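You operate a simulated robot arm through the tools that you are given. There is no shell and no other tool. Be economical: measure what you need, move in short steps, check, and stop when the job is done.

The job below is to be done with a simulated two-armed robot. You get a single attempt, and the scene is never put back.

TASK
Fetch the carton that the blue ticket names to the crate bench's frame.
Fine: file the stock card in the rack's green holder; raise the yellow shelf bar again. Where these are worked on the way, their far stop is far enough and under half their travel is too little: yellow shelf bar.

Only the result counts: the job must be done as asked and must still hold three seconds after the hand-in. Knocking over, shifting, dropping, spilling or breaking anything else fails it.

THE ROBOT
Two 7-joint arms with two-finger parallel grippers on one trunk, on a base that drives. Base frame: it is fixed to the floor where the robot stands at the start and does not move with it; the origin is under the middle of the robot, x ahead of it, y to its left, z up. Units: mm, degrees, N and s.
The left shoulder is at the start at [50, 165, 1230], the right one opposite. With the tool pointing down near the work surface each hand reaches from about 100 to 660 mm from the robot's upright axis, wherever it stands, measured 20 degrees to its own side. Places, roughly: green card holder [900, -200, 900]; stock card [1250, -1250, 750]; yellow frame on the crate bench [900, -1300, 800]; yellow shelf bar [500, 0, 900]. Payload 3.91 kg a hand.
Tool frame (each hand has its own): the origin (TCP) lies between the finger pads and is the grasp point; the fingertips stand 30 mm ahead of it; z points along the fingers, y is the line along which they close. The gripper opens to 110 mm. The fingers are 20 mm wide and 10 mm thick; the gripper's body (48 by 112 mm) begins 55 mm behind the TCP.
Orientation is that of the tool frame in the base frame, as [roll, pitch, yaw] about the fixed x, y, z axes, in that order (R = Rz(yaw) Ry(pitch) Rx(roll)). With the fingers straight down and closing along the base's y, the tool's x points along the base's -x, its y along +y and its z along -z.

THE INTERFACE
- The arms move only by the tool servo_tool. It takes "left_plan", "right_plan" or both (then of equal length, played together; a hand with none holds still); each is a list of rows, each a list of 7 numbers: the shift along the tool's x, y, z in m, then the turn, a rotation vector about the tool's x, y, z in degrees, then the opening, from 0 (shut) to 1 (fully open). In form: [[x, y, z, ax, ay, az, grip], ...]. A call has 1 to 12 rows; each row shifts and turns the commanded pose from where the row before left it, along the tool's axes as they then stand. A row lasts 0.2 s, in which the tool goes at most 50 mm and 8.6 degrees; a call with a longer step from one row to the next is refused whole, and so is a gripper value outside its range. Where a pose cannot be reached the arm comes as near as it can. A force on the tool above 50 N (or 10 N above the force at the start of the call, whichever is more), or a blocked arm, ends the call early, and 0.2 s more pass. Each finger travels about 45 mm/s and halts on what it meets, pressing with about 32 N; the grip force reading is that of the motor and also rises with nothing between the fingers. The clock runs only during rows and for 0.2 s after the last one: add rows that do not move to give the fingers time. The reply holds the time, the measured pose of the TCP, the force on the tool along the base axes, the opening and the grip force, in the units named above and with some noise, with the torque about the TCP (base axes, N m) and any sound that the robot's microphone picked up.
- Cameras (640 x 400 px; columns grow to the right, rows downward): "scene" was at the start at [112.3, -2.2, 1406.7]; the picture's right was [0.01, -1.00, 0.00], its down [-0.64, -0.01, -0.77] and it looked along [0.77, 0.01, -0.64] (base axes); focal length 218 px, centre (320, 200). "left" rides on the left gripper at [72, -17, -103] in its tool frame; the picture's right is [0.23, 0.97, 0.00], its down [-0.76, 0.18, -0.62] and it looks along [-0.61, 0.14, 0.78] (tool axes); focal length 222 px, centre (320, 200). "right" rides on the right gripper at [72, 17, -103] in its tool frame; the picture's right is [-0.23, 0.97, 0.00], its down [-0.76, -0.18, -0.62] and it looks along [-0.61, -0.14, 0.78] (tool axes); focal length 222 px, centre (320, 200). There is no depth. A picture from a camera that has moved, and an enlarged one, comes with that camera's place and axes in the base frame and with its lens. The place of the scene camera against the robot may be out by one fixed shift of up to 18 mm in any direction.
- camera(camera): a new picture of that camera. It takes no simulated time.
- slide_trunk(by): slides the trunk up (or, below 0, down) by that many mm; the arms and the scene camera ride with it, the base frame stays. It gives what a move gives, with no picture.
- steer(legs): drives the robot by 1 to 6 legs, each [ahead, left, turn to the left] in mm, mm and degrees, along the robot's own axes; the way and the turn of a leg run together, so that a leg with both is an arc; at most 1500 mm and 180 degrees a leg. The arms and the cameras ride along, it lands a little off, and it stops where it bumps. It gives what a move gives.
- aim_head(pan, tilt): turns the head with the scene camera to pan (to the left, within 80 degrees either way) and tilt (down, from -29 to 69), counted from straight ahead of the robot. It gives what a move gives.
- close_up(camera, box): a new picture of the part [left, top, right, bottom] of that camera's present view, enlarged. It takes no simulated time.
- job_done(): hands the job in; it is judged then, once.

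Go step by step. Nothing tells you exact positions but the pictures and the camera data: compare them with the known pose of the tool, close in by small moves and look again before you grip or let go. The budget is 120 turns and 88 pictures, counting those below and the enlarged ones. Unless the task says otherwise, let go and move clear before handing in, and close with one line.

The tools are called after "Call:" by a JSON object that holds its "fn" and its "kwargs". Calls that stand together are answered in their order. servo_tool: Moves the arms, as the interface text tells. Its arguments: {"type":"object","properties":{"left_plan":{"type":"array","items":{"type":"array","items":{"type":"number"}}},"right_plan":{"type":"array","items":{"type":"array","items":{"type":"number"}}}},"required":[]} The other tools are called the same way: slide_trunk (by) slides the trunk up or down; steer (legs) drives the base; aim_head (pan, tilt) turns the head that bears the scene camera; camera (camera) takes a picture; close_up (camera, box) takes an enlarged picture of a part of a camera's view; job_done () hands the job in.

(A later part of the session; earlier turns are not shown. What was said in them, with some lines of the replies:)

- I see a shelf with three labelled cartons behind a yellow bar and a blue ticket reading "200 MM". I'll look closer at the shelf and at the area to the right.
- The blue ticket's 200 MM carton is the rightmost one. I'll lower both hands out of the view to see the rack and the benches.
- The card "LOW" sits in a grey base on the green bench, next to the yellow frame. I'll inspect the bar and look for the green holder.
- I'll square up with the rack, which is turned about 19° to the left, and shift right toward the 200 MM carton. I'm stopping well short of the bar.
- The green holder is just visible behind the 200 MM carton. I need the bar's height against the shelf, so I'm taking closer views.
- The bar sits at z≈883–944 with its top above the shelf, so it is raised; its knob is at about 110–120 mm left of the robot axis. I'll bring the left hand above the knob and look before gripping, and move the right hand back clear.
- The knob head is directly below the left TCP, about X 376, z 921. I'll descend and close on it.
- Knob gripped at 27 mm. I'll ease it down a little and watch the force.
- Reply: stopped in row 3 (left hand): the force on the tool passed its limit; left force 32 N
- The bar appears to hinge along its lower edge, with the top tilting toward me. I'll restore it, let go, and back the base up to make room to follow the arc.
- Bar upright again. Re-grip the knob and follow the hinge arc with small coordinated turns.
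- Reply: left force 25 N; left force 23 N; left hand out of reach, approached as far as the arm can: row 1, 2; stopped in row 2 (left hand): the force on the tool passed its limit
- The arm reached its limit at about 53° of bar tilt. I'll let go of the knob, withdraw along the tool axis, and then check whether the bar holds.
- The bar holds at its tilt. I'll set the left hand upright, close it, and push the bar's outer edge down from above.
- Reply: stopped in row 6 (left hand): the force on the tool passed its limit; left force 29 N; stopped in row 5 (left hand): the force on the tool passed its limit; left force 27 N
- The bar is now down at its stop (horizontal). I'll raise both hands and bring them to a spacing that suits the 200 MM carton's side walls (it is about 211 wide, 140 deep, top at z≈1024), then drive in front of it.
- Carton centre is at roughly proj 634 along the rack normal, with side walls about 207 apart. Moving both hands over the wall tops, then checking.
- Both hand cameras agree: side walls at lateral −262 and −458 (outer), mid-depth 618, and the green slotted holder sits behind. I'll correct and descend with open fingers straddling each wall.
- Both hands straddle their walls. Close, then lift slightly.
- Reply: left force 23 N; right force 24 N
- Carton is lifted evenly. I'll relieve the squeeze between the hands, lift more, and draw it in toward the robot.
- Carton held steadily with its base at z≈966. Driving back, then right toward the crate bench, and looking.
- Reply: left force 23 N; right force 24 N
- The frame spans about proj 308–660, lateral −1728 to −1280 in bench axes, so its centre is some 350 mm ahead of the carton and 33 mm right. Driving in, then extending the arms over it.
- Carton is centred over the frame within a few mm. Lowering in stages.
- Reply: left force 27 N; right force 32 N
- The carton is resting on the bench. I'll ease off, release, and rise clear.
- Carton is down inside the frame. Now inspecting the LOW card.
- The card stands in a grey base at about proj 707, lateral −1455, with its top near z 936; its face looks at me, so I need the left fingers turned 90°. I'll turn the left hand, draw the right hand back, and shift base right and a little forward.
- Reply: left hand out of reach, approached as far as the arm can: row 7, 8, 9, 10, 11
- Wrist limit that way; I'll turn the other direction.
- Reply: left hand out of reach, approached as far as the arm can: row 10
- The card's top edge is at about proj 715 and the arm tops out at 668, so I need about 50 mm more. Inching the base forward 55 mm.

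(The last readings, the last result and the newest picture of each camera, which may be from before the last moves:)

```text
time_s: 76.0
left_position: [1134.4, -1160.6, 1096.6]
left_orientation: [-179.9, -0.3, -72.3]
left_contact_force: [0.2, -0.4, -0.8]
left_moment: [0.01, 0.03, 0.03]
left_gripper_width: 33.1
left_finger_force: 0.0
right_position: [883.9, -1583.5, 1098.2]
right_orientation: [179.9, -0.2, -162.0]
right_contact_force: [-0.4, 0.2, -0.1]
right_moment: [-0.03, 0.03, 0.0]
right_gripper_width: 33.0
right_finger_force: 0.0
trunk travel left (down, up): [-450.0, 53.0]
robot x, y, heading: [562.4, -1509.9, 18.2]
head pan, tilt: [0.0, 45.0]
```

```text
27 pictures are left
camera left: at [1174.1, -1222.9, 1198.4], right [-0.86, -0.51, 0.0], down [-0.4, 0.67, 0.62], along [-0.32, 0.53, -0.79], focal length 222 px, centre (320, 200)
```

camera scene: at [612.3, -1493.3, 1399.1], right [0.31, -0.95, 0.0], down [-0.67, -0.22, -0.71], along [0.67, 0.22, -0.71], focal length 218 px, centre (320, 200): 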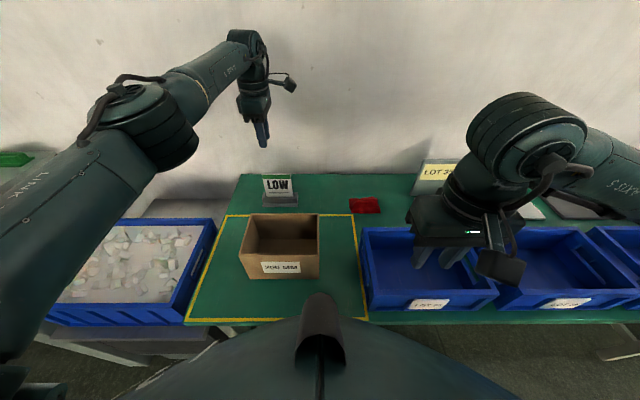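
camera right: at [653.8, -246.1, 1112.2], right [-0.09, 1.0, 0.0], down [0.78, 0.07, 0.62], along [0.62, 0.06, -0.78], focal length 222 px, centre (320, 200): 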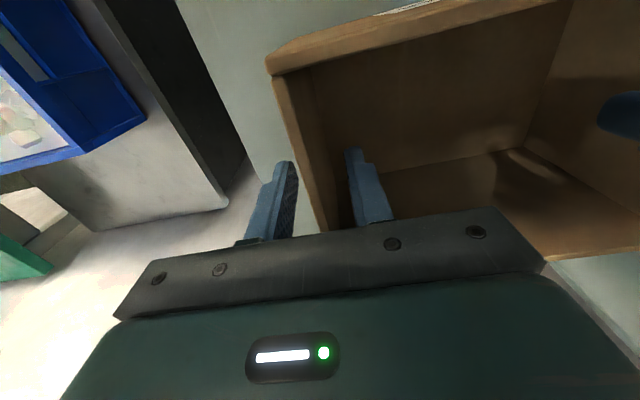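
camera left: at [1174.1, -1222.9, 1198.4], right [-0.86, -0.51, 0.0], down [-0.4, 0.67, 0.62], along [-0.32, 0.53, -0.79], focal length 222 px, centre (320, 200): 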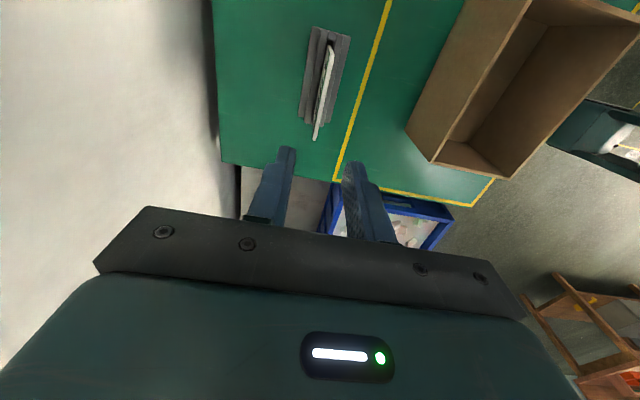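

No bump; the card is now edge-on and centred between the fingers' line (proj 720). Descending around it, with a look before closing.

Call:
{"fn": "servo_tool", "kwargs": {"left_plan": [[0.01, 0, 0.03, 0, 0, 0, 0.35], [0, 0, 0.035, 0, 0, 0, 0.35], [0, 0, 0.035, 0, 0, 0, 0.35], [0, 0, 0.03, 0, 0, 0, 0.35], [0, 0, 0.02, 0, 0, 0, 0.35], [0, 0, 0.012, 0, 0, 0, 0.35]]}}

Call:
{"fn": "camera", "kwargs": {"camera": "left"}}

Call:
{"fn": "close_up", "kwargs": {"camera": "scene", "box": [200, 100, 360, 220]}}

```text
time_s: 77.4
left_position: [1130.9, -1170.5, 933.2]
left_orientation: [-179.8, -0.1, -72.3]
left_contact_force: [-0.5, -0.8, -0.6]
left_moment: [0.01, 0.0, 0.04]
left_gripper_width: 38.4
left_finger_force: 0.1
left hand out of reach, approached as far as the arm can: row 5
right_position: [882.7, -1582.3, 1098.1]
right_orientation: [179.9, -0.1, -162.0]
right_contact_force: [-0.8, -0.8, -0.8]
right_moment: [-0.02, -0.04, -0.03]
right_gripper_width: 32.8
right_finger_force: 0.0
trunk travel left (down, up): [-450.0, 53.0]
robot x, y, heading: [560.2, -1506.5, 17.9]
head pan, tilt: [0.0, 45.0]
```

```text
26 pictures are left
camera left: at [1168.8, -1234.1, 1036.0], right [-0.86, -0.51, 0.0], down [-0.4, 0.67, 0.62], along [-0.32, 0.53, -0.79], focal length 222 px, centre (320, 200)
```

left: 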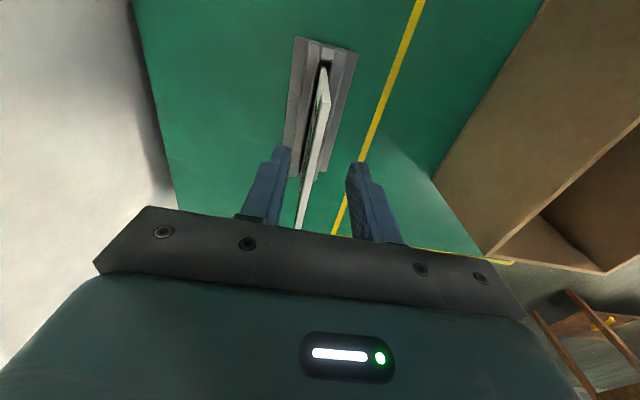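

```text
3.33 times, centred on (280, 160) of scene
camera zoom: at [663.6, -1476.3, 1399.1], right [0.31, -0.95, 0.0], down [-0.67, -0.22, -0.71], along [0.67, 0.22, -0.71], focal length 728 px, centre (453, 333)
```

zoom: 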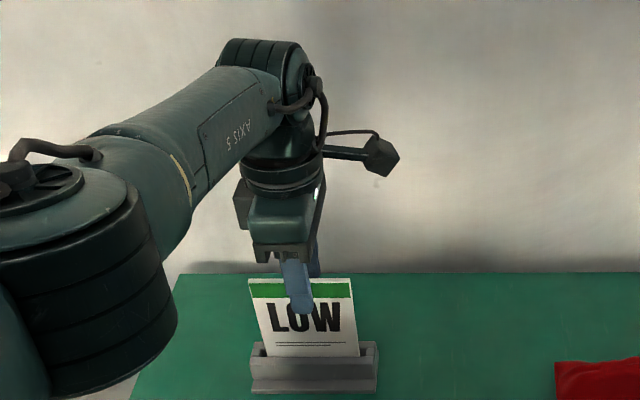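

Call:
{"fn": "servo_tool", "kwargs": {"left_plan": [[0, 0, 0.006, 0, 0, 0, 0.35], [0, 0, 0.004, 0, 0, 0, 0.2], [0, 0, 0, 0, 0, 0, 0.1], [0, 0, 0, 0, 0, 0, 0], [0, 0, 0, 0, 0, 0, 0], [0, 0, 0, 0, 0, 0, 0]]}}

Call:
{"fn": "camera", "kwargs": {"camera": "left"}}

```text
time_s: 78.8
left_position: [1130.2, -1170.0, 924.8]
left_orientation: [-179.7, -0.2, -72.2]
left_contact_force: [5.5, 2.5, 0.1]
left_moment: [0.19, -0.6, 0.02]
left_gripper_width: 3.1
left_finger_force: 31.8
left hand out of reach, approached as far as the arm can: row 2
right_position: [882.9, -1582.3, 1099.4]
right_orientation: [179.9, -0.1, -162.0]
right_contact_force: [-0.2, -1.0, -0.5]
right_moment: [-0.01, -0.01, -0.03]
right_gripper_width: 33.1
right_finger_force: 0.2
trunk travel left (down, up): [-450.0, 53.0]
robot x, y, heading: [559.0, -1508.5, 17.8]
head pan, tilt: [0.0, 45.0]
```

```text
24 pictures are left
camera left: at [1168.0, -1233.9, 1026.2], right [-0.86, -0.51, 0.0], down [-0.4, 0.67, 0.62], along [-0.32, 0.53, -0.79], focal length 222 px, centre (320, 200)
```

left: 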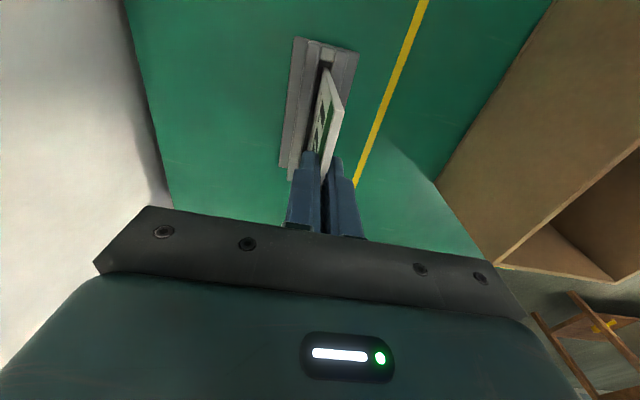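

Card pinched (3 mm). Lifting it straight up out of its base.

Call:
{"fn": "servo_tool", "kwargs": {"left_plan": [[0, 0, -0.01, 0, 0, 0, 0], [0, 0, -0.01, 0, 0, 0, 0], [0, 0, -0.015, 0, 0, 0, 0], [0, 0, -0.02, 0, 0, 0, 0], [0, 0, -0.03, 0, 0, 0, 0], [0, 0, -0.03, 0, 0, 0, 0], [0, 0, -0.03, 0, 0, 0, 0], [0, 0, -0.03, 0, 0, 0, 0], [0, 0, -0.015, 0, 0, 0, 0]]}}

Call:
{"fn": "camera", "kwargs": {"camera": "scene"}}

Call:
{"fn": "camera", "kwargs": {"camera": "left"}}

```text
time_s: 80.8
left_position: [1135.8, -1170.5, 1113.4]
left_orientation: [-179.9, -0.2, -72.4]
left_contact_force: [0.4, 0.2, -0.3]
left_moment: [0.0, 0.01, 0.01]
left_gripper_width: 3.2
left_finger_force: 32.1
left hand out of reach, approached as far as the arm can: row 3, 5
right_position: [882.3, -1583.7, 1098.5]
right_orientation: [180.0, 0.0, -162.0]
right_contact_force: [0.0, 0.4, -0.3]
right_moment: [0.0, 0.01, 0.01]
right_gripper_width: 33.2
right_finger_force: 0.0
trunk travel left (down, up): [-450.0, 53.0]
robot x, y, heading: [561.8, -1507.3, 18.0]
head pan, tilt: [0.0, 45.0]
```

```text
23 pictures are left
camera scene: at [663.6, -1476.9, 1399.1], right [0.31, -0.95, 0.0], down [-0.67, -0.22, -0.71], along [0.67, 0.22, -0.71], focal length 218 px, centre (320, 200)
```

scene: 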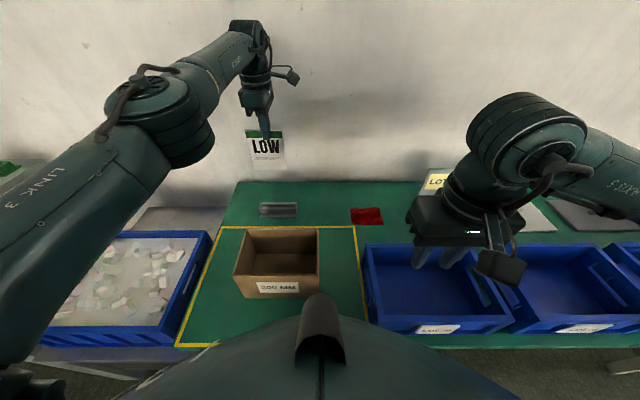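

```text
22 pictures are left
camera left: at [1174.0, -1233.4, 1214.7], right [-0.86, -0.51, 0.0], down [-0.4, 0.67, 0.62], along [-0.32, 0.53, -0.78], focal length 222 px, centre (320, 200)
```

left: 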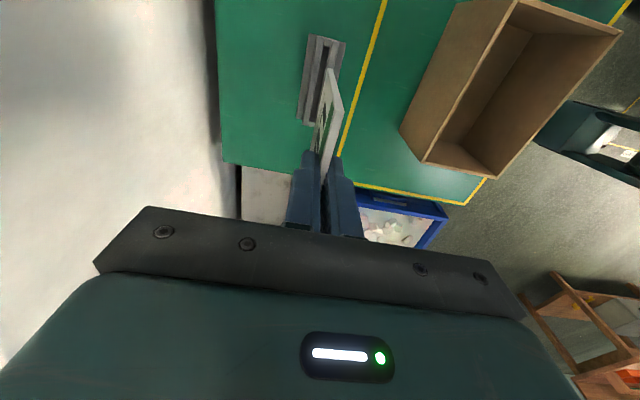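

Card is out and held. I'll pull the arm in, back away from the bench, and drive left to the rack.

Call:
{"fn": "servo_tool", "kwargs": {"left_plan": [[0, 0.03, 0, 0, 0, 0, 0], [0, 0.04, 0, 0, 0, 0, 0], [0, 0.04, 0, 0, 0, 0, 0], [0, 0.04, 0, 0, 0, 0, 0], [0, 0.03, 0, 0, 0, 0, 0]]}}

Call:
{"fn": "steer", "kwargs": {"legs": [[-330, 0, 0], [0, 1277, 0]]}}

Call:
{"fn": "aim_head", "kwargs": {"pan": -15, "tilt": 40}}

Call:
{"fn": "camera", "kwargs": {"camera": "scene"}}

```text
time_s: 82.0
left_position: [1136.6, -1194.9, 1131.2]
left_orientation: [-179.8, -0.2, -72.3]
left_contact_force: [-0.1, -1.0, -0.4]
left_moment: [-0.01, 0.0, -0.03]
left_gripper_width: 3.1
left_finger_force: 32.1
left hand out of reach, approached as far as the arm can: row 1, 2, 3, 4, 5
right_position: [882.6, -1583.6, 1100.0]
right_orientation: [179.9, -0.1, -162.0]
right_contact_force: [-0.5, 0.1, -0.1]
right_moment: [-0.01, -0.01, 0.0]
right_gripper_width: 33.0
right_finger_force: 0.1
trunk travel left (down, up): [-450.0, 53.0]
robot x, y, heading: [562.6, -1507.7, 18.3]
head pan, tilt: [0.0, 45.0]
```

```text
time_s: 90.2
left_position: [409.2, -58.0, 1131.7]
left_orientation: [-179.9, -0.3, -71.0]
left_contact_force: [0.8, 0.1, -0.2]
left_moment: [0.01, 0.0, 0.0]
left_gripper_width: 3.1
left_finger_force: 31.9
right_position: [162.8, -453.6, 1099.1]
right_orientation: [179.9, 0.0, -160.7]
right_contact_force: [-0.8, 0.4, -0.9]
right_moment: [0.0, -0.02, 0.01]
right_gripper_width: 33.1
right_finger_force: 0.0
trunk travel left (down, up): [-450.0, 53.0]
robot x, y, heading: [-163.5, -383.2, 19.3]
head pan, tilt: [0.0, 45.0]
```

```text
time_s: 91.0
left_position: [409.5, -59.3, 1130.9]
left_orientation: [-179.9, -0.1, -70.9]
left_contact_force: [0.0, 0.1, -1.4]
left_moment: [-0.03, 0.02, 0.01]
left_gripper_width: 3.2
left_finger_force: 31.7
right_position: [163.3, -453.3, 1098.5]
right_orientation: [179.9, -0.1, -160.7]
right_contact_force: [1.5, 0.3, 0.2]
right_moment: [-0.04, 0.01, -0.02]
right_gripper_width: 33.1
right_finger_force: 0.0
trunk travel left (down, up): [-450.0, 53.0]
robot x, y, heading: [-156.3, -384.9, 19.3]
head pan, tilt: [-15.0, 40.0]
```

```text
21 pictures are left
camera scene: at [-49.9, -371.6, 1406.4], right [0.07, -1.0, 0.0], down [-0.64, -0.05, -0.77], along [0.76, 0.06, -0.64], focal length 218 px, centre (320, 200)
```

scene: 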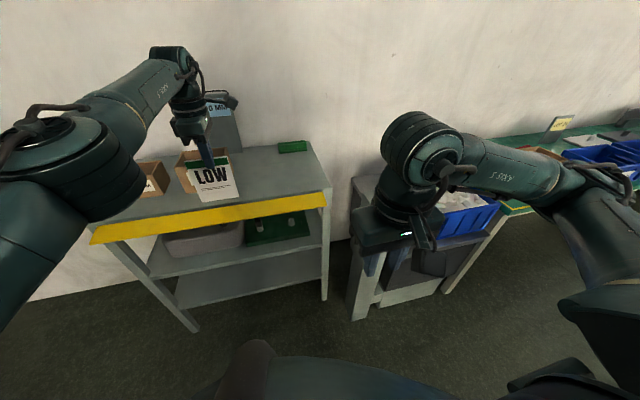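

The arm can't retract in this pose, so I'll undo that command and position with the base instead. I'll turn the robot right about 30° so that the left arm reaches the holder, keeping clear of the post with the red handle.

Call:
{"fn": "servo_tool", "kwargs": {"left_plan": [[0, -0.03, 0, 0, 0, 0, 0], [0, -0.04, 0, 0, 0, 0, 0], [0, -0.04, 0, 0, 0, 0, 0], [0, -0.04, 0, 0, 0, 0, 0], [0, -0.03, 0, 0, 0, 0, 0]], "right_plan": [[0.02, 0.02, 0, 0, 0, 0, 0.3], [0.02, 0.02, 0, 0, 0, 0, 0.3], [0, 0.02, 0, 0, 0, 0, 0.3], [0, 0.02, 0, 0, 0, 0, 0.3], [0, 0.02, 0, 0, 0, 0, 0.3]]}}

Call:
{"fn": "steer", "kwargs": {"legs": [[0, 0, -30]]}}

Call:
{"fn": "servo_tool", "kwargs": {"left_plan": [[0, 0, 0, 0, 0, -7.5, 0], [0, 0, 0, 0, 0, -7.5, 0], [0, 0, 0, 0, 0, -7.5, 0], [0, 0, 0, 0, 0, -6.5, 0]]}}

Call:
{"fn": "aim_head", "kwargs": {"pan": 15, "tilt": 40}}

Call:
{"fn": "camera", "kwargs": {"camera": "scene"}}

```text
time_s: 92.2
left_position: [408.8, -52.1, 1127.3]
left_orientation: [-179.8, -0.3, -71.1]
left_contact_force: [0.3, 0.3, -0.1]
left_moment: [0.03, 0.01, -0.01]
left_gripper_width: 3.1
left_finger_force: 31.8
left hand out of reach, approached as far as the arm can: row 1, 2, 3, 4, 5
right_position: [94.0, -368.6, 1101.3]
right_orientation: [179.9, -0.1, -160.7]
right_contact_force: [0.5, 0.1, 0.5]
right_moment: [-0.03, 0.01, -0.02]
right_gripper_width: 32.8
right_finger_force: 0.1
right hand out of reach, approached as far as the arm can: row 2
trunk travel left (down, up): [-450.0, 53.0]
robot x, y, heading: [-160.3, -383.4, 19.3]
head pan, tilt: [-15.0, 40.0]
```

```text
time_s: 94.1
left_position: [498.3, -383.9, 1128.2]
left_orientation: [-179.8, -0.2, -101.2]
left_contact_force: [0.0, 0.3, 0.2]
left_moment: [0.02, -0.01, 0.0]
left_gripper_width: 3.2
left_finger_force: 32.0
right_position: [67.8, -499.7, 1101.0]
right_orientation: [179.9, -0.2, 169.1]
right_contact_force: [0.2, 0.0, 0.4]
right_moment: [0.0, -0.02, 0.0]
right_gripper_width: 32.8
right_finger_force: 0.1
trunk travel left (down, up): [-450.0, 53.0]
robot x, y, heading: [-163.7, -384.0, -11.0]
head pan, tilt: [-15.0, 40.0]
```

```text
time_s: 95.1
left_position: [498.7, -385.2, 1127.8]
left_orientation: [179.9, -0.3, -72.2]
left_contact_force: [-0.9, -0.5, 0.2]
left_moment: [-0.02, -0.01, -0.02]
left_gripper_width: 3.2
left_finger_force: 32.4
right_position: [67.7, -500.2, 1102.2]
right_orientation: [179.9, -0.1, 169.3]
right_contact_force: [-0.1, -0.5, -0.6]
right_moment: [0.02, 0.0, -0.01]
right_gripper_width: 33.2
right_finger_force: 0.0
trunk travel left (down, up): [-450.0, 53.0]
robot x, y, heading: [-161.8, -385.9, -11.0]
head pan, tilt: [-15.0, 40.0]
```

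```text
time_s: 96.0
left_position: [497.3, -385.6, 1127.8]
left_orientation: [-179.9, -0.4, -72.2]
left_contact_force: [0.4, -0.4, 0.7]
left_moment: [0.0, 0.03, -0.01]
left_gripper_width: 3.1
left_finger_force: 32.5
right_position: [68.0, -499.4, 1102.4]
right_orientation: [179.8, -0.1, 169.1]
right_contact_force: [0.1, 0.0, 0.0]
right_moment: [0.01, 0.01, 0.01]
right_gripper_width: 33.0
right_finger_force: 0.1
trunk travel left (down, up): [-450.0, 53.0]
robot x, y, heading: [-158.6, -384.0, -11.0]
head pan, tilt: [15.0, 40.0]
```

```text
20 pictures are left
camera scene: at [-48.8, -387.2, 1406.4], right [0.07, -1.0, 0.0], down [-0.64, -0.05, -0.77], along [0.76, 0.05, -0.64], focal length 218 px, centre (320, 200)
```

scene: 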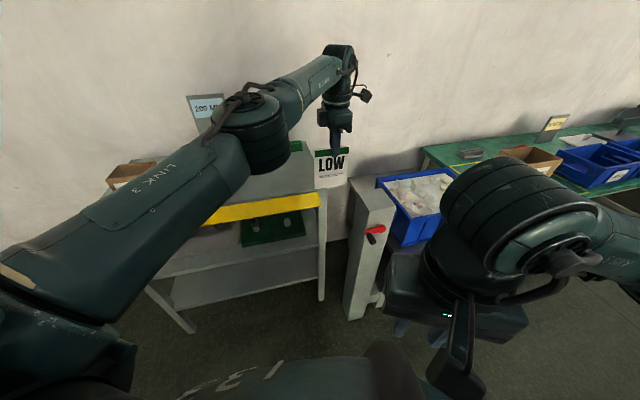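

Card is aligned with the rack's heading. Driving diagonally most of the way toward the green holder, then checking with the hand camera.

Call:
{"fn": "steer", "kwargs": {"legs": [[287, 235, 0]]}}

Call:
{"fn": "camera", "kwargs": {"camera": "left"}}

Call:
{"fn": "camera", "kwargs": {"camera": "scene"}}

```text
time_s: 98.4
left_position: [819.6, -205.7, 1128.0]
left_orientation: [-180.0, -0.3, -71.9]
left_contact_force: [0.2, 0.1, -1.1]
left_moment: [-0.01, -0.01, -0.01]
left_gripper_width: 3.1
left_finger_force: 31.5
right_position: [388.3, -322.2, 1100.7]
right_orientation: [179.8, -0.1, 169.4]
right_contact_force: [-0.3, 0.6, -0.2]
right_moment: [0.0, 0.0, -0.03]
right_gripper_width: 32.8
right_finger_force: 0.1
trunk travel left (down, up): [-450.0, 53.0]
robot x, y, heading: [162.8, -206.2, -11.0]
head pan, tilt: [15.0, 40.0]
```

```text
19 pictures are left
camera left: at [857.7, -268.4, 1229.9], right [-0.86, -0.52, 0.0], down [-0.41, 0.67, 0.62], along [-0.32, 0.53, -0.79], focal length 222 px, centre (320, 200)
```

left: 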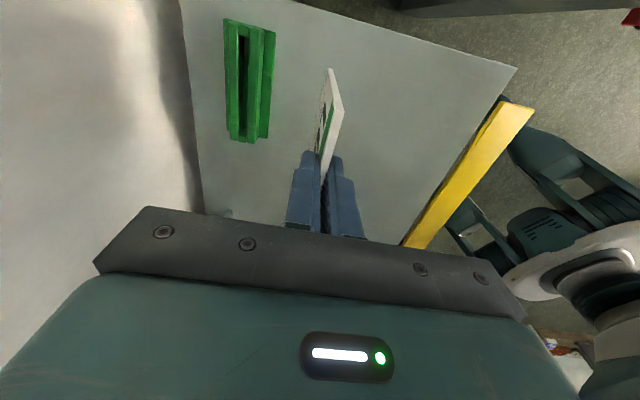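

```text
18 pictures are left
camera scene: at [272.2, -209.8, 1406.3], right [0.07, -1.0, 0.0], down [-0.64, -0.05, -0.77], along [0.76, 0.06, -0.64], focal length 218 px, centre (320, 200)
```

scene: 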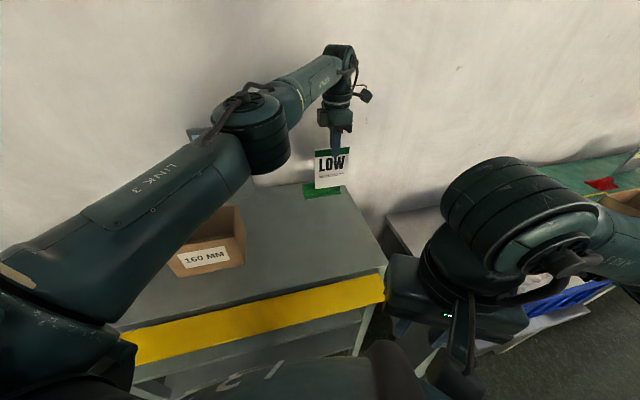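

Slot centre ≈ (907, −165); I need about 87/42 mm more. Driving the remainder in two short legs, watching for any bump.

Call:
{"fn": "steer", "kwargs": {"legs": [[45, 34, 0]]}}

Call:
{"fn": "steer", "kwargs": {"legs": [[31, 23, 0]]}}

Call:
{"fn": "camera", "kwargs": {"camera": "left"}}

```text
time_s: 99.3
left_position: [869.8, -180.4, 1127.0]
left_orientation: [-180.0, -0.3, -72.0]
left_contact_force: [1.0, 0.6, -0.1]
left_moment: [-0.06, 0.01, -0.01]
left_gripper_width: 3.1
left_finger_force: 31.7
right_position: [438.7, -296.9, 1101.5]
right_orientation: [179.9, 0.0, 169.4]
right_contact_force: [0.5, -0.4, 0.9]
right_moment: [-0.03, -0.01, -0.02]
right_gripper_width: 32.8
right_finger_force: 0.1
trunk travel left (down, up): [-450.0, 53.0]
robot x, y, heading: [212.3, -184.5, -10.7]
head pan, tilt: [15.0, 40.0]
```

```text
time_s: 100.3
left_position: [895.0, -166.5, 1127.3]
left_orientation: [180.0, -0.2, -71.8]
left_contact_force: [-0.2, -0.8, 0.6]
left_moment: [-0.01, -0.05, 0.01]
left_gripper_width: 3.5
left_finger_force: 32.2
right_position: [465.6, -283.2, 1102.1]
right_orientation: [179.9, -0.1, 169.2]
right_contact_force: [0.0, -0.3, 0.3]
right_moment: [0.01, -0.03, -0.02]
right_gripper_width: 32.6
right_finger_force: 0.0
trunk travel left (down, up): [-450.0, 53.0]
robot x, y, heading: [235.7, -168.6, -10.7]
head pan, tilt: [15.0, 40.0]
stopped in leg 1: the robot was blocked; the commanded pose is now the measured one
```

```text
17 pictures are left
camera left: at [934.6, -229.3, 1229.8], right [-0.86, -0.52, 0.0], down [-0.41, 0.67, 0.62], along [-0.32, 0.53, -0.78], focal length 222 px, centre (320, 200)
```

left: 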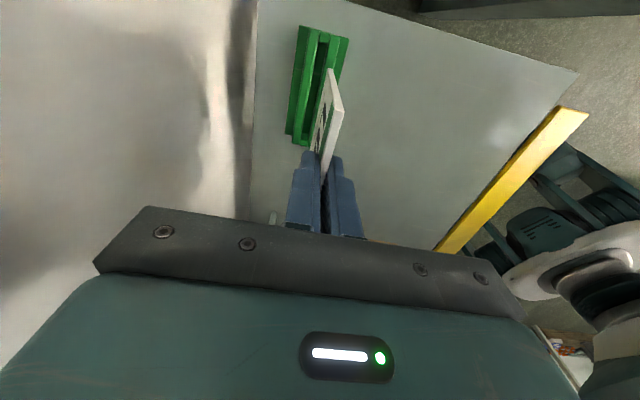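

Blocked at the last few mm. Checking whether anything shifted, and refining the slot position.

Call:
{"fn": "close_up", "kwargs": {"camera": "left", "box": [250, 10, 410, 110]}}

Call:
{"fn": "camera", "kwargs": {"camera": "scene"}}

```text
4.00 times, centred on (330, 60) of left
camera zoom: at [934.6, -229.3, 1229.8], right [-0.86, -0.52, 0.0], down [-0.41, 0.67, 0.62], along [-0.32, 0.53, -0.78], focal length 888 px, centre (280, 760)
```

zoom: 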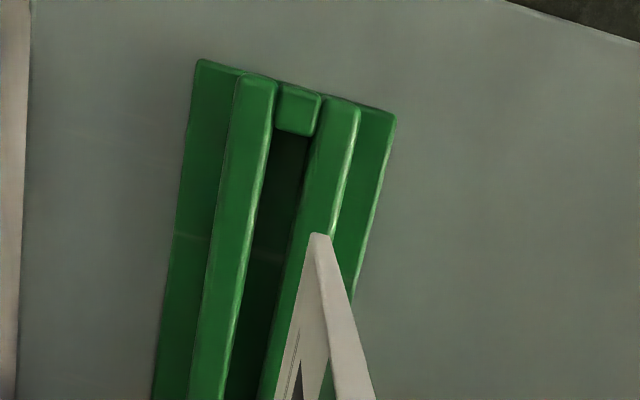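

```text
15 pictures are left
camera scene: at [348.4, -171.2, 1406.6], right [0.07, -1.0, 0.0], down [-0.64, -0.05, -0.77], along [0.76, 0.06, -0.64], focal length 218 px, centre (320, 200)
```

scene: 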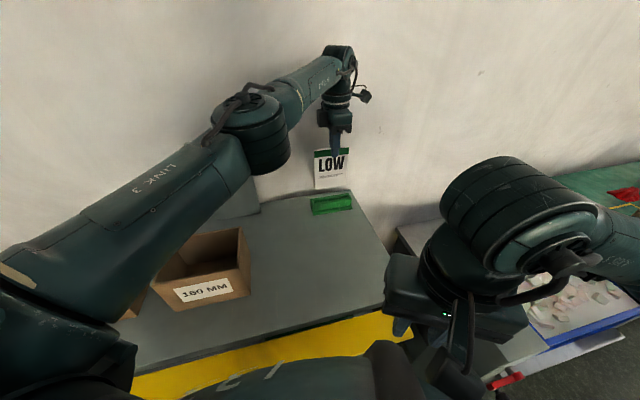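

The slot runs through about (923, −219) to (886, −113), nothing visibly shifted. The arm covers the remaining ~9 mm: I'll align and lower partway.

Call:
{"fn": "servo_tool", "kwargs": {"left_plan": [[0.001, -0.002, 0.02, 0, 0, -1, 0], [0.001, -0.003, 0.02, 0, 0, 0, 0], [0.001, -0.004, 0.015, 0, 0, 0, 0], [0, 0, 0.015, 0, 0, 0, 0], [0, 0, 0, 0, 0, 0, 0]]}}

Call:
{"fn": "close_up", "kwargs": {"camera": "left", "box": [240, 0, 400, 160]}}

```text
time_s: 101.5
left_position: [903.0, -163.7, 1057.7]
left_orientation: [-180.0, -0.3, -70.9]
left_contact_force: [0.3, -0.4, -0.6]
left_moment: [0.01, -0.05, -0.03]
left_gripper_width: 3.1
left_finger_force: 32.0
left hand out of reach, approached as far as the arm can: row 3
right_position: [466.5, -282.1, 1102.1]
right_orientation: [179.9, 0.0, 169.2]
right_contact_force: [0.4, -0.4, 0.4]
right_moment: [0.01, -0.02, 0.0]
right_gripper_width: 33.1
right_finger_force: 0.1
trunk travel left (down, up): [-450.0, 53.0]
robot x, y, heading: [237.9, -167.6, -10.8]
head pan, tilt: [15.0, 40.0]
```

```text
2.50 times, centred on (320, 80) of left
camera zoom: at [943.3, -226.3, 1158.5], right [-0.85, -0.53, 0.0], down [-0.42, 0.66, 0.62], along [-0.33, 0.52, -0.78], focal length 555 px, centre (320, 500)
```

zoom: 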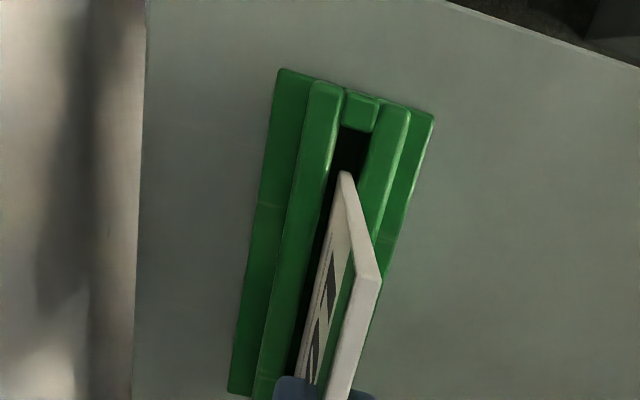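

The card's lower edge lines up with the slot to about 1–2 mm. Shifting back 1.5 mm and easing it down.

Call:
{"fn": "servo_tool", "kwargs": {"left_plan": [[0, 0.0015, 0.006, 0, 0, 0, 0], [0, 0, 0.008, 0, 0, 0, 0], [0, 0, 0.008, 0, 0, 0, 0], [0, 0, 0.006, 0, 0, 0, 0], [0, 0, 0, 0, 0, 0, 0]]}}

Call:
{"fn": "close_up", "kwargs": {"camera": "left", "box": [240, 0, 400, 160]}}

```text
time_s: 102.8
left_position: [903.4, -164.5, 1042.4]
left_orientation: [-179.1, -0.9, -70.8]
left_contact_force: [-4.9, 3.6, 20.6]
left_moment: [0.39, 0.65, -0.04]
left_gripper_width: 3.1
left_finger_force: 31.9
right_position: [465.3, -281.7, 1101.1]
right_orientation: [179.9, 0.2, 169.1]
right_contact_force: [0.4, 0.0, 0.6]
right_moment: [-0.01, 0.01, 0.01]
right_gripper_width: 33.3
right_finger_force: 0.1
trunk travel left (down, up): [-450.0, 53.0]
robot x, y, heading: [239.5, -168.0, -10.7]
head pan, tilt: [15.0, 40.0]
stopped in row 5 (left hand): the force on the tool passed its limit (the readings are from after the stop); the commanded pose is now the measured one
```

```text
2.50 times, centred on (320, 80) of left
camera zoom: at [941.3, -226.2, 1144.9], right [-0.84, -0.53, -0.01], down [-0.43, 0.67, 0.61], along [-0.32, 0.52, -0.79], focal length 555 px, centre (320, 500)
```

zoom: 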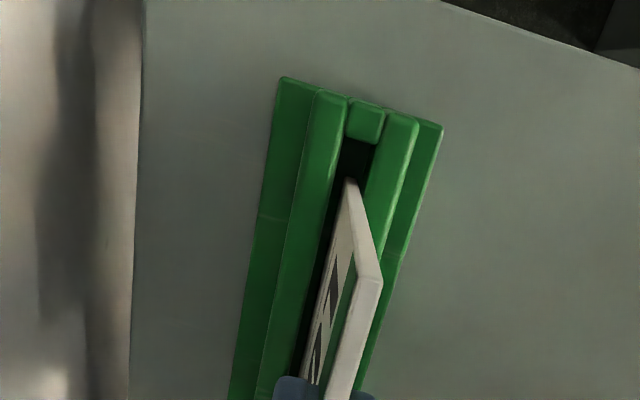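

Contact at TCP z 1042, which matches the seated height expected from the bench (925 + 119 shelf offset). Verifying from the scene camera before releasing.

Call:
{"fn": "close_up", "kwargs": {"camera": "scene", "box": [280, 120, 380, 230]}}

```text
3.64 times, centred on (330, 175) of scene
camera zoom: at [347.9, -169.8, 1406.1], right [0.07, -1.0, 0.0], down [-0.64, -0.05, -0.77], along [0.76, 0.06, -0.64], focal length 794 px, centre (284, 291)
```

zoom: 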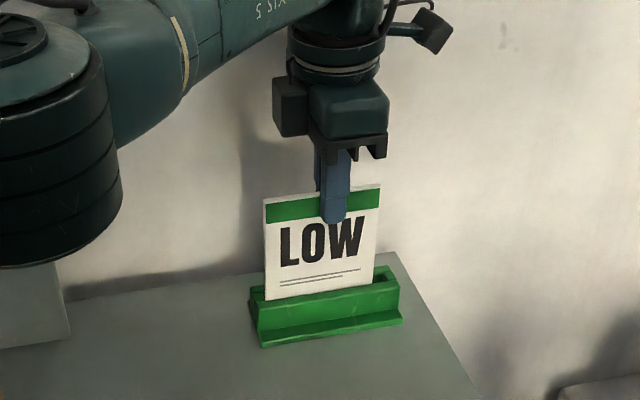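

The printed lines sit as close above the rail as they did in the original base, so the card is seated. Releasing and rising.

Call:
{"fn": "servo_tool", "kwargs": {"left_plan": [[0, 0, 0, 0, 0, 0, 0.1], [0, 0, 0, 0, 0, 0, 0.25], [0, 0, 0, 0, 0, 0, 0.3], [0, 0, 0, 0, 0, 0, 0.3], [0, 0, -0.015, 0, 0, 0, 0.3], [0, 0, -0.02, 0, 0, 0, 0.3], [0, 0, -0.03, 0, 0, 0, 0.3], [0, 0, -0.03, 0, 0, 0, 0.3], [0, 0, -0.02, 0, 0, 0, 0.3]]}}

Call:
{"fn": "camera", "kwargs": {"camera": "scene"}}

```text
time_s: 104.8
left_position: [895.6, -161.8, 1151.4]
left_orientation: [-179.4, -0.7, -70.9]
left_contact_force: [0.0, 0.8, 0.1]
left_moment: [-0.01, 0.03, 0.04]
left_gripper_width: 32.9
left_finger_force: 0.0
left hand out of reach, approached as far as the arm can: row 8, 9
right_position: [467.0, -282.1, 1100.4]
right_orientation: [179.9, 0.1, 169.2]
right_contact_force: [0.4, -0.2, -0.8]
right_moment: [-0.05, 0.03, 0.02]
right_gripper_width: 33.2
right_finger_force: 0.1
trunk travel left (down, up): [-450.0, 53.0]
robot x, y, heading: [238.9, -165.8, -10.7]
head pan, tilt: [15.0, 40.0]
```

```text
11 pictures are left
camera scene: at [349.7, -170.3, 1406.4], right [0.07, -1.0, 0.0], down [-0.64, -0.05, -0.77], along [0.76, 0.06, -0.64], focal length 218 px, centre (320, 200)
```

scene: 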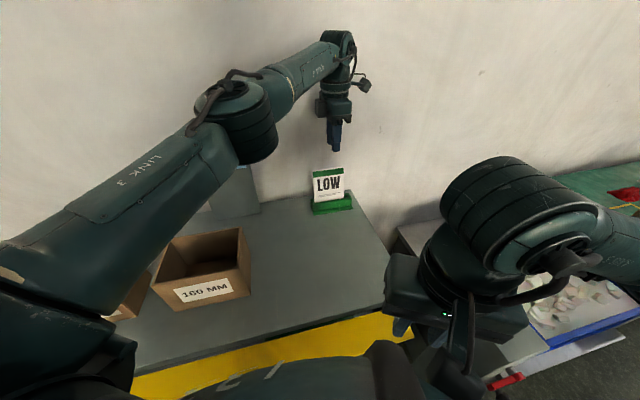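

Card is filed. Now I back out the way I came, square up to the rack, and restore the left wrist for raising the bar.

Call:
{"fn": "steer", "kwargs": {"legs": [[-363, -292, 0], [0, 0, 29.5]]}}

Call:
{"fn": "servo_tool", "kwargs": {"left_plan": [[0, 0, 0, 0, 0, 8, 0], [0, 0, 0, 0, 0, 8, 0], [0, 0, 0, 0, 0, 8, 0], [0, 0, 0, 0, 0, 8, 0], [0, 0, 0, 0, 0, 8, 0], [0, 0, 0, 0, 0, 8, 0], [0, 0, 0, 0, 0, 8, 0], [0, 0, 0, 0, 0, 8, 0], [0, 0, 0, 0, 0, 8, 0], [0, 0, 0, 0, 0, 8, 0], [0, 0, 0, 0, 0, 8, 0]]}}

```text
time_s: 109.1
left_position: [392.6, -63.8, 1152.1]
left_orientation: [-179.4, -0.7, -41.8]
left_contact_force: [0.2, 0.0, 0.1]
left_moment: [-0.02, -0.04, 0.0]
left_gripper_width: 33.2
left_finger_force: 0.1
right_position: [77.0, -377.5, 1101.5]
right_orientation: [179.9, 0.1, -161.7]
right_contact_force: [-0.3, -0.4, 0.0]
right_moment: [0.0, 0.03, 0.0]
right_gripper_width: 33.2
right_finger_force: 0.0
trunk travel left (down, up): [-450.0, 53.0]
robot x, y, heading: [-180.3, -388.0, 18.1]
head pan, tilt: [15.0, 40.0]
```

```text
time_s: 111.5
left_position: [393.3, -66.0, 1151.2]
left_orientation: [-179.2, 0.6, -130.0]
left_contact_force: [-0.3, 0.0, -0.6]
left_moment: [0.03, 0.03, -0.02]
left_gripper_width: 0.0
left_finger_force: 33.1
right_position: [74.5, -378.4, 1101.1]
right_orientation: [179.9, 0.0, -161.7]
right_contact_force: [0.0, -0.2, 0.2]
right_moment: [0.01, -0.02, -0.01]
right_gripper_width: 32.8
right_finger_force: 0.0
trunk travel left (down, up): [-450.0, 53.0]
robot x, y, heading: [-179.0, -388.4, 18.5]
head pan, tilt: [15.0, 40.0]
```

Call:
{"fn": "servo_tool", "kwargs": {"left_plan": [[0, 0, 0, 0, 0, 7.9, 0], [0, 0, 0, 0, 0, 7.9, 0], [0, 0, 0, 0, 0, 7.9, 0], [0, 0, 0, 0, 0, 7.8, 0], [0.04, 0, 0, 0, 0, 0, 0], [0.045, 0, 0, 0, 0, 0, 0], [0.045, 0, 0, 0, 0, 0, 0], [0.045, 0, 0, 0, 0, 0, 0], [0.045, 0, 0, 0, 0, 0, 0]]}}

Call:
{"fn": "slide_trunk", "kwargs": {"by": -200}}

Call:
{"fn": "steer", "kwargs": {"legs": [[190, 0, 0]]}}

Call:
{"fn": "servo_tool", "kwargs": {"left_plan": [[0, 0, 0, 0, -7.5, 0, 0], [0, 0, 0, 0, -7.5, 0, 0], [0, 0, 0, 0, -7.5, 0, 0], [0, 0, 0, 0, -7.5, 0, 0], [0, 0, 0, 0, -7.5, 0, 0], [0, 0, 0, 0, -7.5, 0, 0], [0, 0, 0, 0, -7.5, 0, 0], [0, 0, 0, 0, -7.5, 0, 0]]}}

Call:
{"fn": "camera", "kwargs": {"camera": "left"}}

```text
time_s: 113.5
left_position: [186.2, -134.8, 1145.5]
left_orientation: [-179.7, 0.9, -161.2]
left_contact_force: [-0.1, -0.4, 0.5]
left_moment: [0.02, 0.0, 0.0]
left_gripper_width: 0.1
left_finger_force: 31.6
right_position: [76.3, -378.3, 1102.2]
right_orientation: [179.9, 0.0, -161.7]
right_contact_force: [-0.2, -0.9, 0.0]
right_moment: [-0.01, -0.04, 0.0]
right_gripper_width: 32.8
right_finger_force: 0.1
trunk travel left (down, up): [-450.0, 53.0]
robot x, y, heading: [-176.0, -384.6, 18.1]
head pan, tilt: [15.0, 40.0]
```

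```text
time_s: 115.7
left_position: [187.2, -136.5, 945.8]
left_orientation: [-179.7, 0.8, -161.3]
left_contact_force: [0.0, 0.3, -0.7]
left_moment: [-0.01, 0.01, 0.02]
left_gripper_width: 0.2
left_finger_force: 32.2
right_position: [76.5, -379.2, 900.7]
right_orientation: [179.9, 0.1, -161.8]
right_contact_force: [-0.1, -0.5, -0.2]
right_moment: [0.02, 0.04, -0.03]
right_gripper_width: 33.0
right_finger_force: 0.0
trunk travel left (down, up): [-250.0, 253.0]
robot x, y, heading: [-180.1, -388.1, 18.3]
head pan, tilt: [15.0, 40.0]
```

```text
time_s: 117.2
left_position: [365.0, -75.1, 945.4]
left_orientation: [-179.7, 1.0, -161.2]
left_contact_force: [0.7, 0.0, 0.3]
left_moment: [-0.01, -0.02, 0.02]
left_gripper_width: 0.1
left_finger_force: 31.7
right_position: [255.5, -317.9, 901.0]
right_orientation: [180.0, 0.0, -161.5]
right_contact_force: [-0.7, -0.6, -0.4]
right_moment: [0.01, -0.02, -0.02]
right_gripper_width: 32.8
right_finger_force: 0.1
trunk travel left (down, up): [-250.0, 253.0]
robot x, y, heading: [0.7, -331.5, 18.4]
head pan, tilt: [15.0, 40.0]
```

```text
time_s: 119.0
left_position: [365.2, -74.4, 946.9]
left_orientation: [-179.3, 60.9, -160.3]
left_contact_force: [-0.9, -0.3, 0.1]
left_moment: [0.02, 0.01, -0.02]
left_gripper_width: 0.1
left_finger_force: 32.4
right_position: [256.3, -318.0, 900.9]
right_orientation: [179.9, -0.1, -161.5]
right_contact_force: [-0.4, 0.1, -0.4]
right_moment: [0.0, 0.02, -0.01]
right_gripper_width: 32.9
right_finger_force: 0.1
trunk travel left (down, up): [-250.0, 253.0]
robot x, y, heading: [1.5, -328.6, 18.5]
head pan, tilt: [15.0, 40.0]
```

```text
10 pictures are left
camera left: at [251.9, -131.3, 931.0], right [-0.42, 0.88, -0.2], down [-0.23, 0.12, 0.97], along [0.88, 0.45, 0.15], focal length 222 px, centre (320, 200)
```

left: 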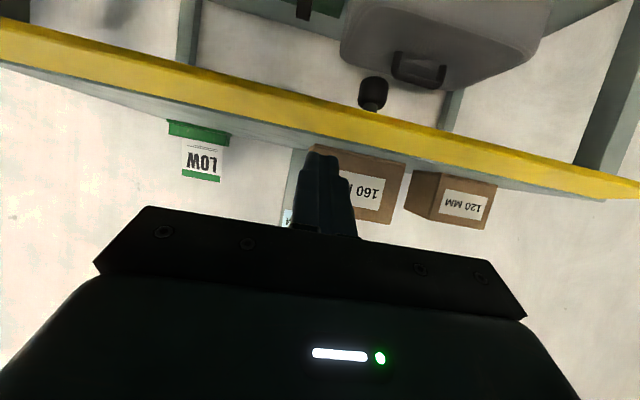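

The hand is now pitched under control with the trunk lowered, the card stands in the holder, and the bar edge is in front. I'll drop the closed fingertips below the bar and slide them under it, clear of the knob.

Call:
{"fn": "servo_tool", "kwargs": {"left_plan": [[0.0245, 0, 0.0136, 0, 0, 0, 0], [0.0245, 0, 0.0136, 0, 0, 0, 0], [0.0245, 0, 0.0136, 0, 0, 0, 0], [-0.0123, 0, 0.0222, 0, 0, 0, 0], [-0.0123, 0, 0.0222, 0, 0, 0, 0], [-0.0123, 0, 0.0222, 0, 0, 0, 0]]}}

Call:
{"fn": "camera", "kwargs": {"camera": "left"}}

```text
time_s: 120.4
left_position: [436.0, -48.6, 860.0]
left_orientation: [-179.3, 60.9, -160.5]
left_contact_force: [0.1, 0.4, -0.2]
left_moment: [0.0, 0.0, -0.04]
left_gripper_width: 0.0
left_finger_force: 32.0
right_position: [256.1, -317.4, 901.1]
right_orientation: [179.8, -0.1, -161.5]
right_contact_force: [0.0, -0.3, 0.4]
right_moment: [0.01, -0.01, 0.0]
right_gripper_width: 33.1
right_finger_force: 0.0
trunk travel left (down, up): [-250.0, 253.0]
robot x, y, heading: [-1.1, -333.2, 18.6]
head pan, tilt: [15.0, 40.0]
```

```text
9 pictures are left
camera left: at [323.5, -105.4, 846.9], right [-0.42, 0.88, -0.2], down [-0.22, 0.12, 0.97], along [0.88, 0.45, 0.15], focal length 222 px, centre (320, 200)
```

left: 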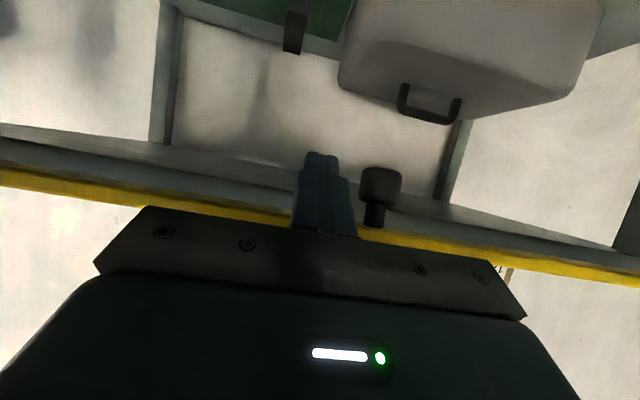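

Fingers are under the bar beside the knob. Lifting along the arc.

Call:
{"fn": "servo_tool", "kwargs": {"left_plan": [[-0.00875, 0, -0.00485, 0, 0, 0, 0], [-0.00875, 0, -0.00485, 0, 0, 0, 0], [-0.00875, 0, -0.00485, 0, 0, 0, 0], [-0.0085, 0, -0.0018, 0, 0, 0, 0], [-0.0085, 0, -0.0018, 0, 0, 0, 0], [-0.0085, 0, -0.0018, 0, 0, 0, 0]]}}

Call:
{"fn": "camera", "kwargs": {"camera": "left"}}

```text
time_s: 121.8
left_position: [445.8, -47.1, 912.3]
left_orientation: [-179.5, 60.3, -160.6]
left_contact_force: [-4.7, 0.2, -18.1]
left_moment: [-0.11, 0.56, 0.07]
left_gripper_width: 0.0
left_finger_force: 32.1
right_position: [256.8, -317.2, 900.8]
right_orientation: [-180.0, -0.1, -161.5]
right_contact_force: [-0.4, 0.4, -1.3]
right_moment: [0.02, 0.0, -0.01]
right_gripper_width: 33.1
right_finger_force: 0.1
trunk travel left (down, up): [-250.0, 253.0]
robot x, y, heading: [-0.4, -333.2, 18.4]
head pan, tilt: [15.0, 40.0]
```

```text
8 pictures are left
camera left: at [331.5, -103.8, 898.7], right [-0.42, 0.88, -0.2], down [-0.21, 0.12, 0.97], along [0.88, 0.45, 0.14], focal length 222 px, centre (320, 200)
```

left: 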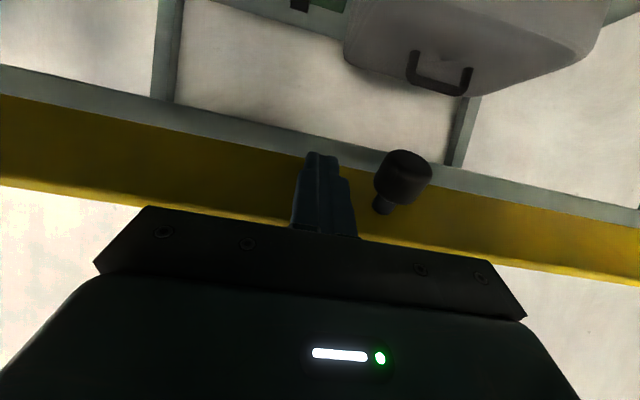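

Call:
{"fn": "servo_tool", "kwargs": {"left_plan": [[-0.0072, 0, 0.0006, 0, 0, 0, 0], [-0.0072, 0, 0.0006, 0, 0, 0, 0], [-0.0072, 0, 0.0006, 0, 0, 0, 0], [-0.0042, 0, 0.0034, 0, 0, 0, 0], [-0.0042, 0, 0.0034, 0, 0, 0, 0], [-0.0042, 0, 0.0034, 0, 0, 0, 0]]}}

Call:
{"fn": "camera", "kwargs": {"camera": "left"}}

```text
time_s: 123.2
left_position: [461.3, -43.1, 939.3]
left_orientation: [-179.3, 60.3, -160.9]
left_contact_force: [-18.9, -2.8, 5.7]
left_moment: [0.07, -0.04, 0.11]
left_gripper_width: 0.0
left_finger_force: 31.6
right_position: [252.8, -318.1, 902.1]
right_orientation: [180.0, 0.1, -161.4]
right_contact_force: [0.0, -0.6, -0.2]
right_moment: [-0.02, 0.01, 0.02]
right_gripper_width: 33.0
right_finger_force: 0.0
trunk travel left (down, up): [-250.0, 253.0]
robot x, y, heading: [0.7, -329.5, 18.6]
head pan, tilt: [15.0, 40.0]
stopped in row 6 (left hand): the force on the tool passed its limit (the readings are from after the stop); the commanded pose is now the measured one
```

```text
7 pictures are left
camera left: at [348.2, -98.8, 925.1], right [-0.42, 0.89, -0.2], down [-0.21, 0.12, 0.97], along [0.88, 0.45, 0.14], focal length 222 px, centre (320, 200)
```

left: 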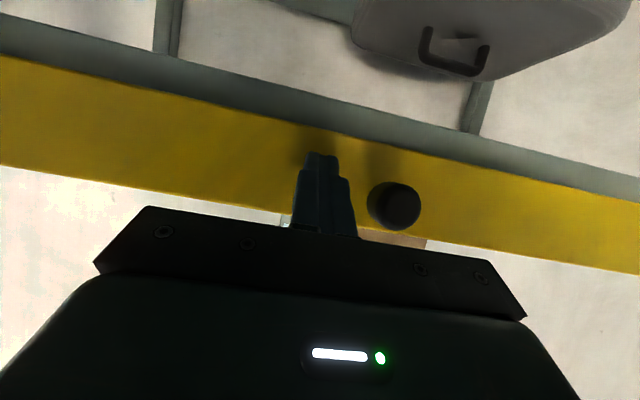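

The bar met its stop with the knob pointing straight out. I'll withdraw the hand and verify with the scene camera.

Call:
{"fn": "servo_tool", "kwargs": {"left_plan": [[0.013, 0, -0.0233, 0, 0, 0, 0], [0.015, 0, -0.027, 0, 0, 0, 0], [0.015, 0, -0.027, 0, 0, 0, 0], [0.015, 0, -0.027, 0, 0, 0, 0]]}}

Call:
{"fn": "slide_trunk", "kwargs": {"by": 200}}

Call:
{"fn": "aim_head", "kwargs": {"pan": 0, "tilt": 40}}

Call:
{"fn": "close_up", "kwargs": {"camera": "scene", "box": [140, 140, 460, 300]}}

```text
time_s: 124.2
left_position: [354.7, -81.5, 938.2]
left_orientation: [-179.3, 60.3, -160.8]
left_contact_force: [1.1, -0.5, -0.2]
left_moment: [0.0, -0.02, -0.03]
left_gripper_width: 0.0
left_finger_force: 32.2
left hand out of reach, approached as far as the arm can: row 4
right_position: [254.9, -317.0, 901.2]
right_orientation: [179.8, 0.1, -161.4]
right_contact_force: [-1.2, -1.1, 0.1]
right_moment: [0.02, 0.0, 0.02]
right_gripper_width: 32.7
right_finger_force: 0.1
trunk travel left (down, up): [-250.0, 253.0]
robot x, y, heading: [2.5, -331.9, 18.6]
head pan, tilt: [15.0, 40.0]
```

```text
time_s: 126.4
left_position: [355.3, -81.4, 1137.9]
left_orientation: [-179.4, 60.2, -160.8]
left_contact_force: [0.3, -0.2, -0.5]
left_moment: [0.0, 0.01, 0.01]
left_gripper_width: 0.0
left_finger_force: 31.6
right_position: [254.3, -319.1, 1101.1]
right_orientation: [179.9, 0.1, -161.5]
right_contact_force: [0.0, 0.4, 0.4]
right_moment: [0.03, 0.03, 0.04]
right_gripper_width: 33.2
right_finger_force: 0.0
trunk travel left (down, up): [-450.0, 53.0]
robot x, y, heading: [-2.2, -333.5, 18.7]
head pan, tilt: [15.0, 40.0]
```

```text
time_s: 127.1
left_position: [355.1, -81.2, 1137.4]
left_orientation: [-179.4, 60.1, -160.8]
left_contact_force: [-0.3, 0.6, -0.5]
left_moment: [0.01, -0.01, -0.01]
left_gripper_width: 0.4
left_finger_force: 32.5
right_position: [256.3, -317.5, 1101.6]
right_orientation: [179.9, 0.0, -161.4]
right_contact_force: [0.2, 0.3, -1.2]
right_moment: [-0.04, 0.01, -0.02]
right_gripper_width: 33.2
right_finger_force: 0.1
trunk travel left (down, up): [-450.0, 53.0]
robot x, y, heading: [-3.2, -330.4, 18.4]
head pan, tilt: [0.0, 40.0]
```

```text
2.00 times, centred on (300, 220) of scene
camera zoom: at [106.1, -296.3, 1406.4], right [0.32, -0.95, 0.0], down [-0.61, -0.21, -0.77], along [0.73, 0.24, -0.64], focal length 437 px, centre (360, 160)
```

zoom: 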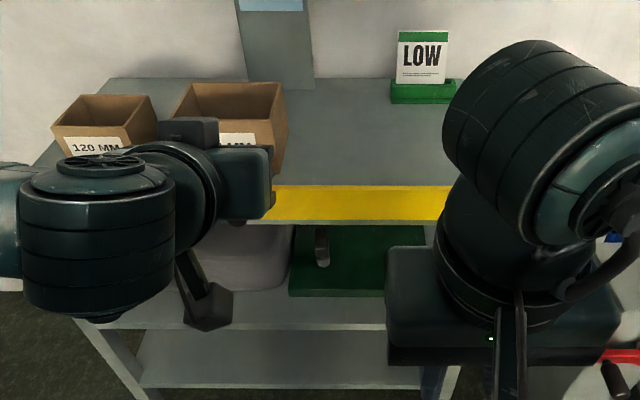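

The bar is upright again, matching its original appearance. The LOW card stands in the green holder and the 200 MM carton is in the frame. Both hands are clear, so I'm handing in.

Call:
{"fn": "job_done", "kwargs": {}}

```text
The job is handed in.
```

I put the 200 MM carton in the crate bench's yellow frame, filed the LOW stock card in the green holder, and lowered the yellow shelf bar to its stop and raised it upright again. While filing the card, the base was blocked once close to the rack; I saw nothing shifted afterwards.
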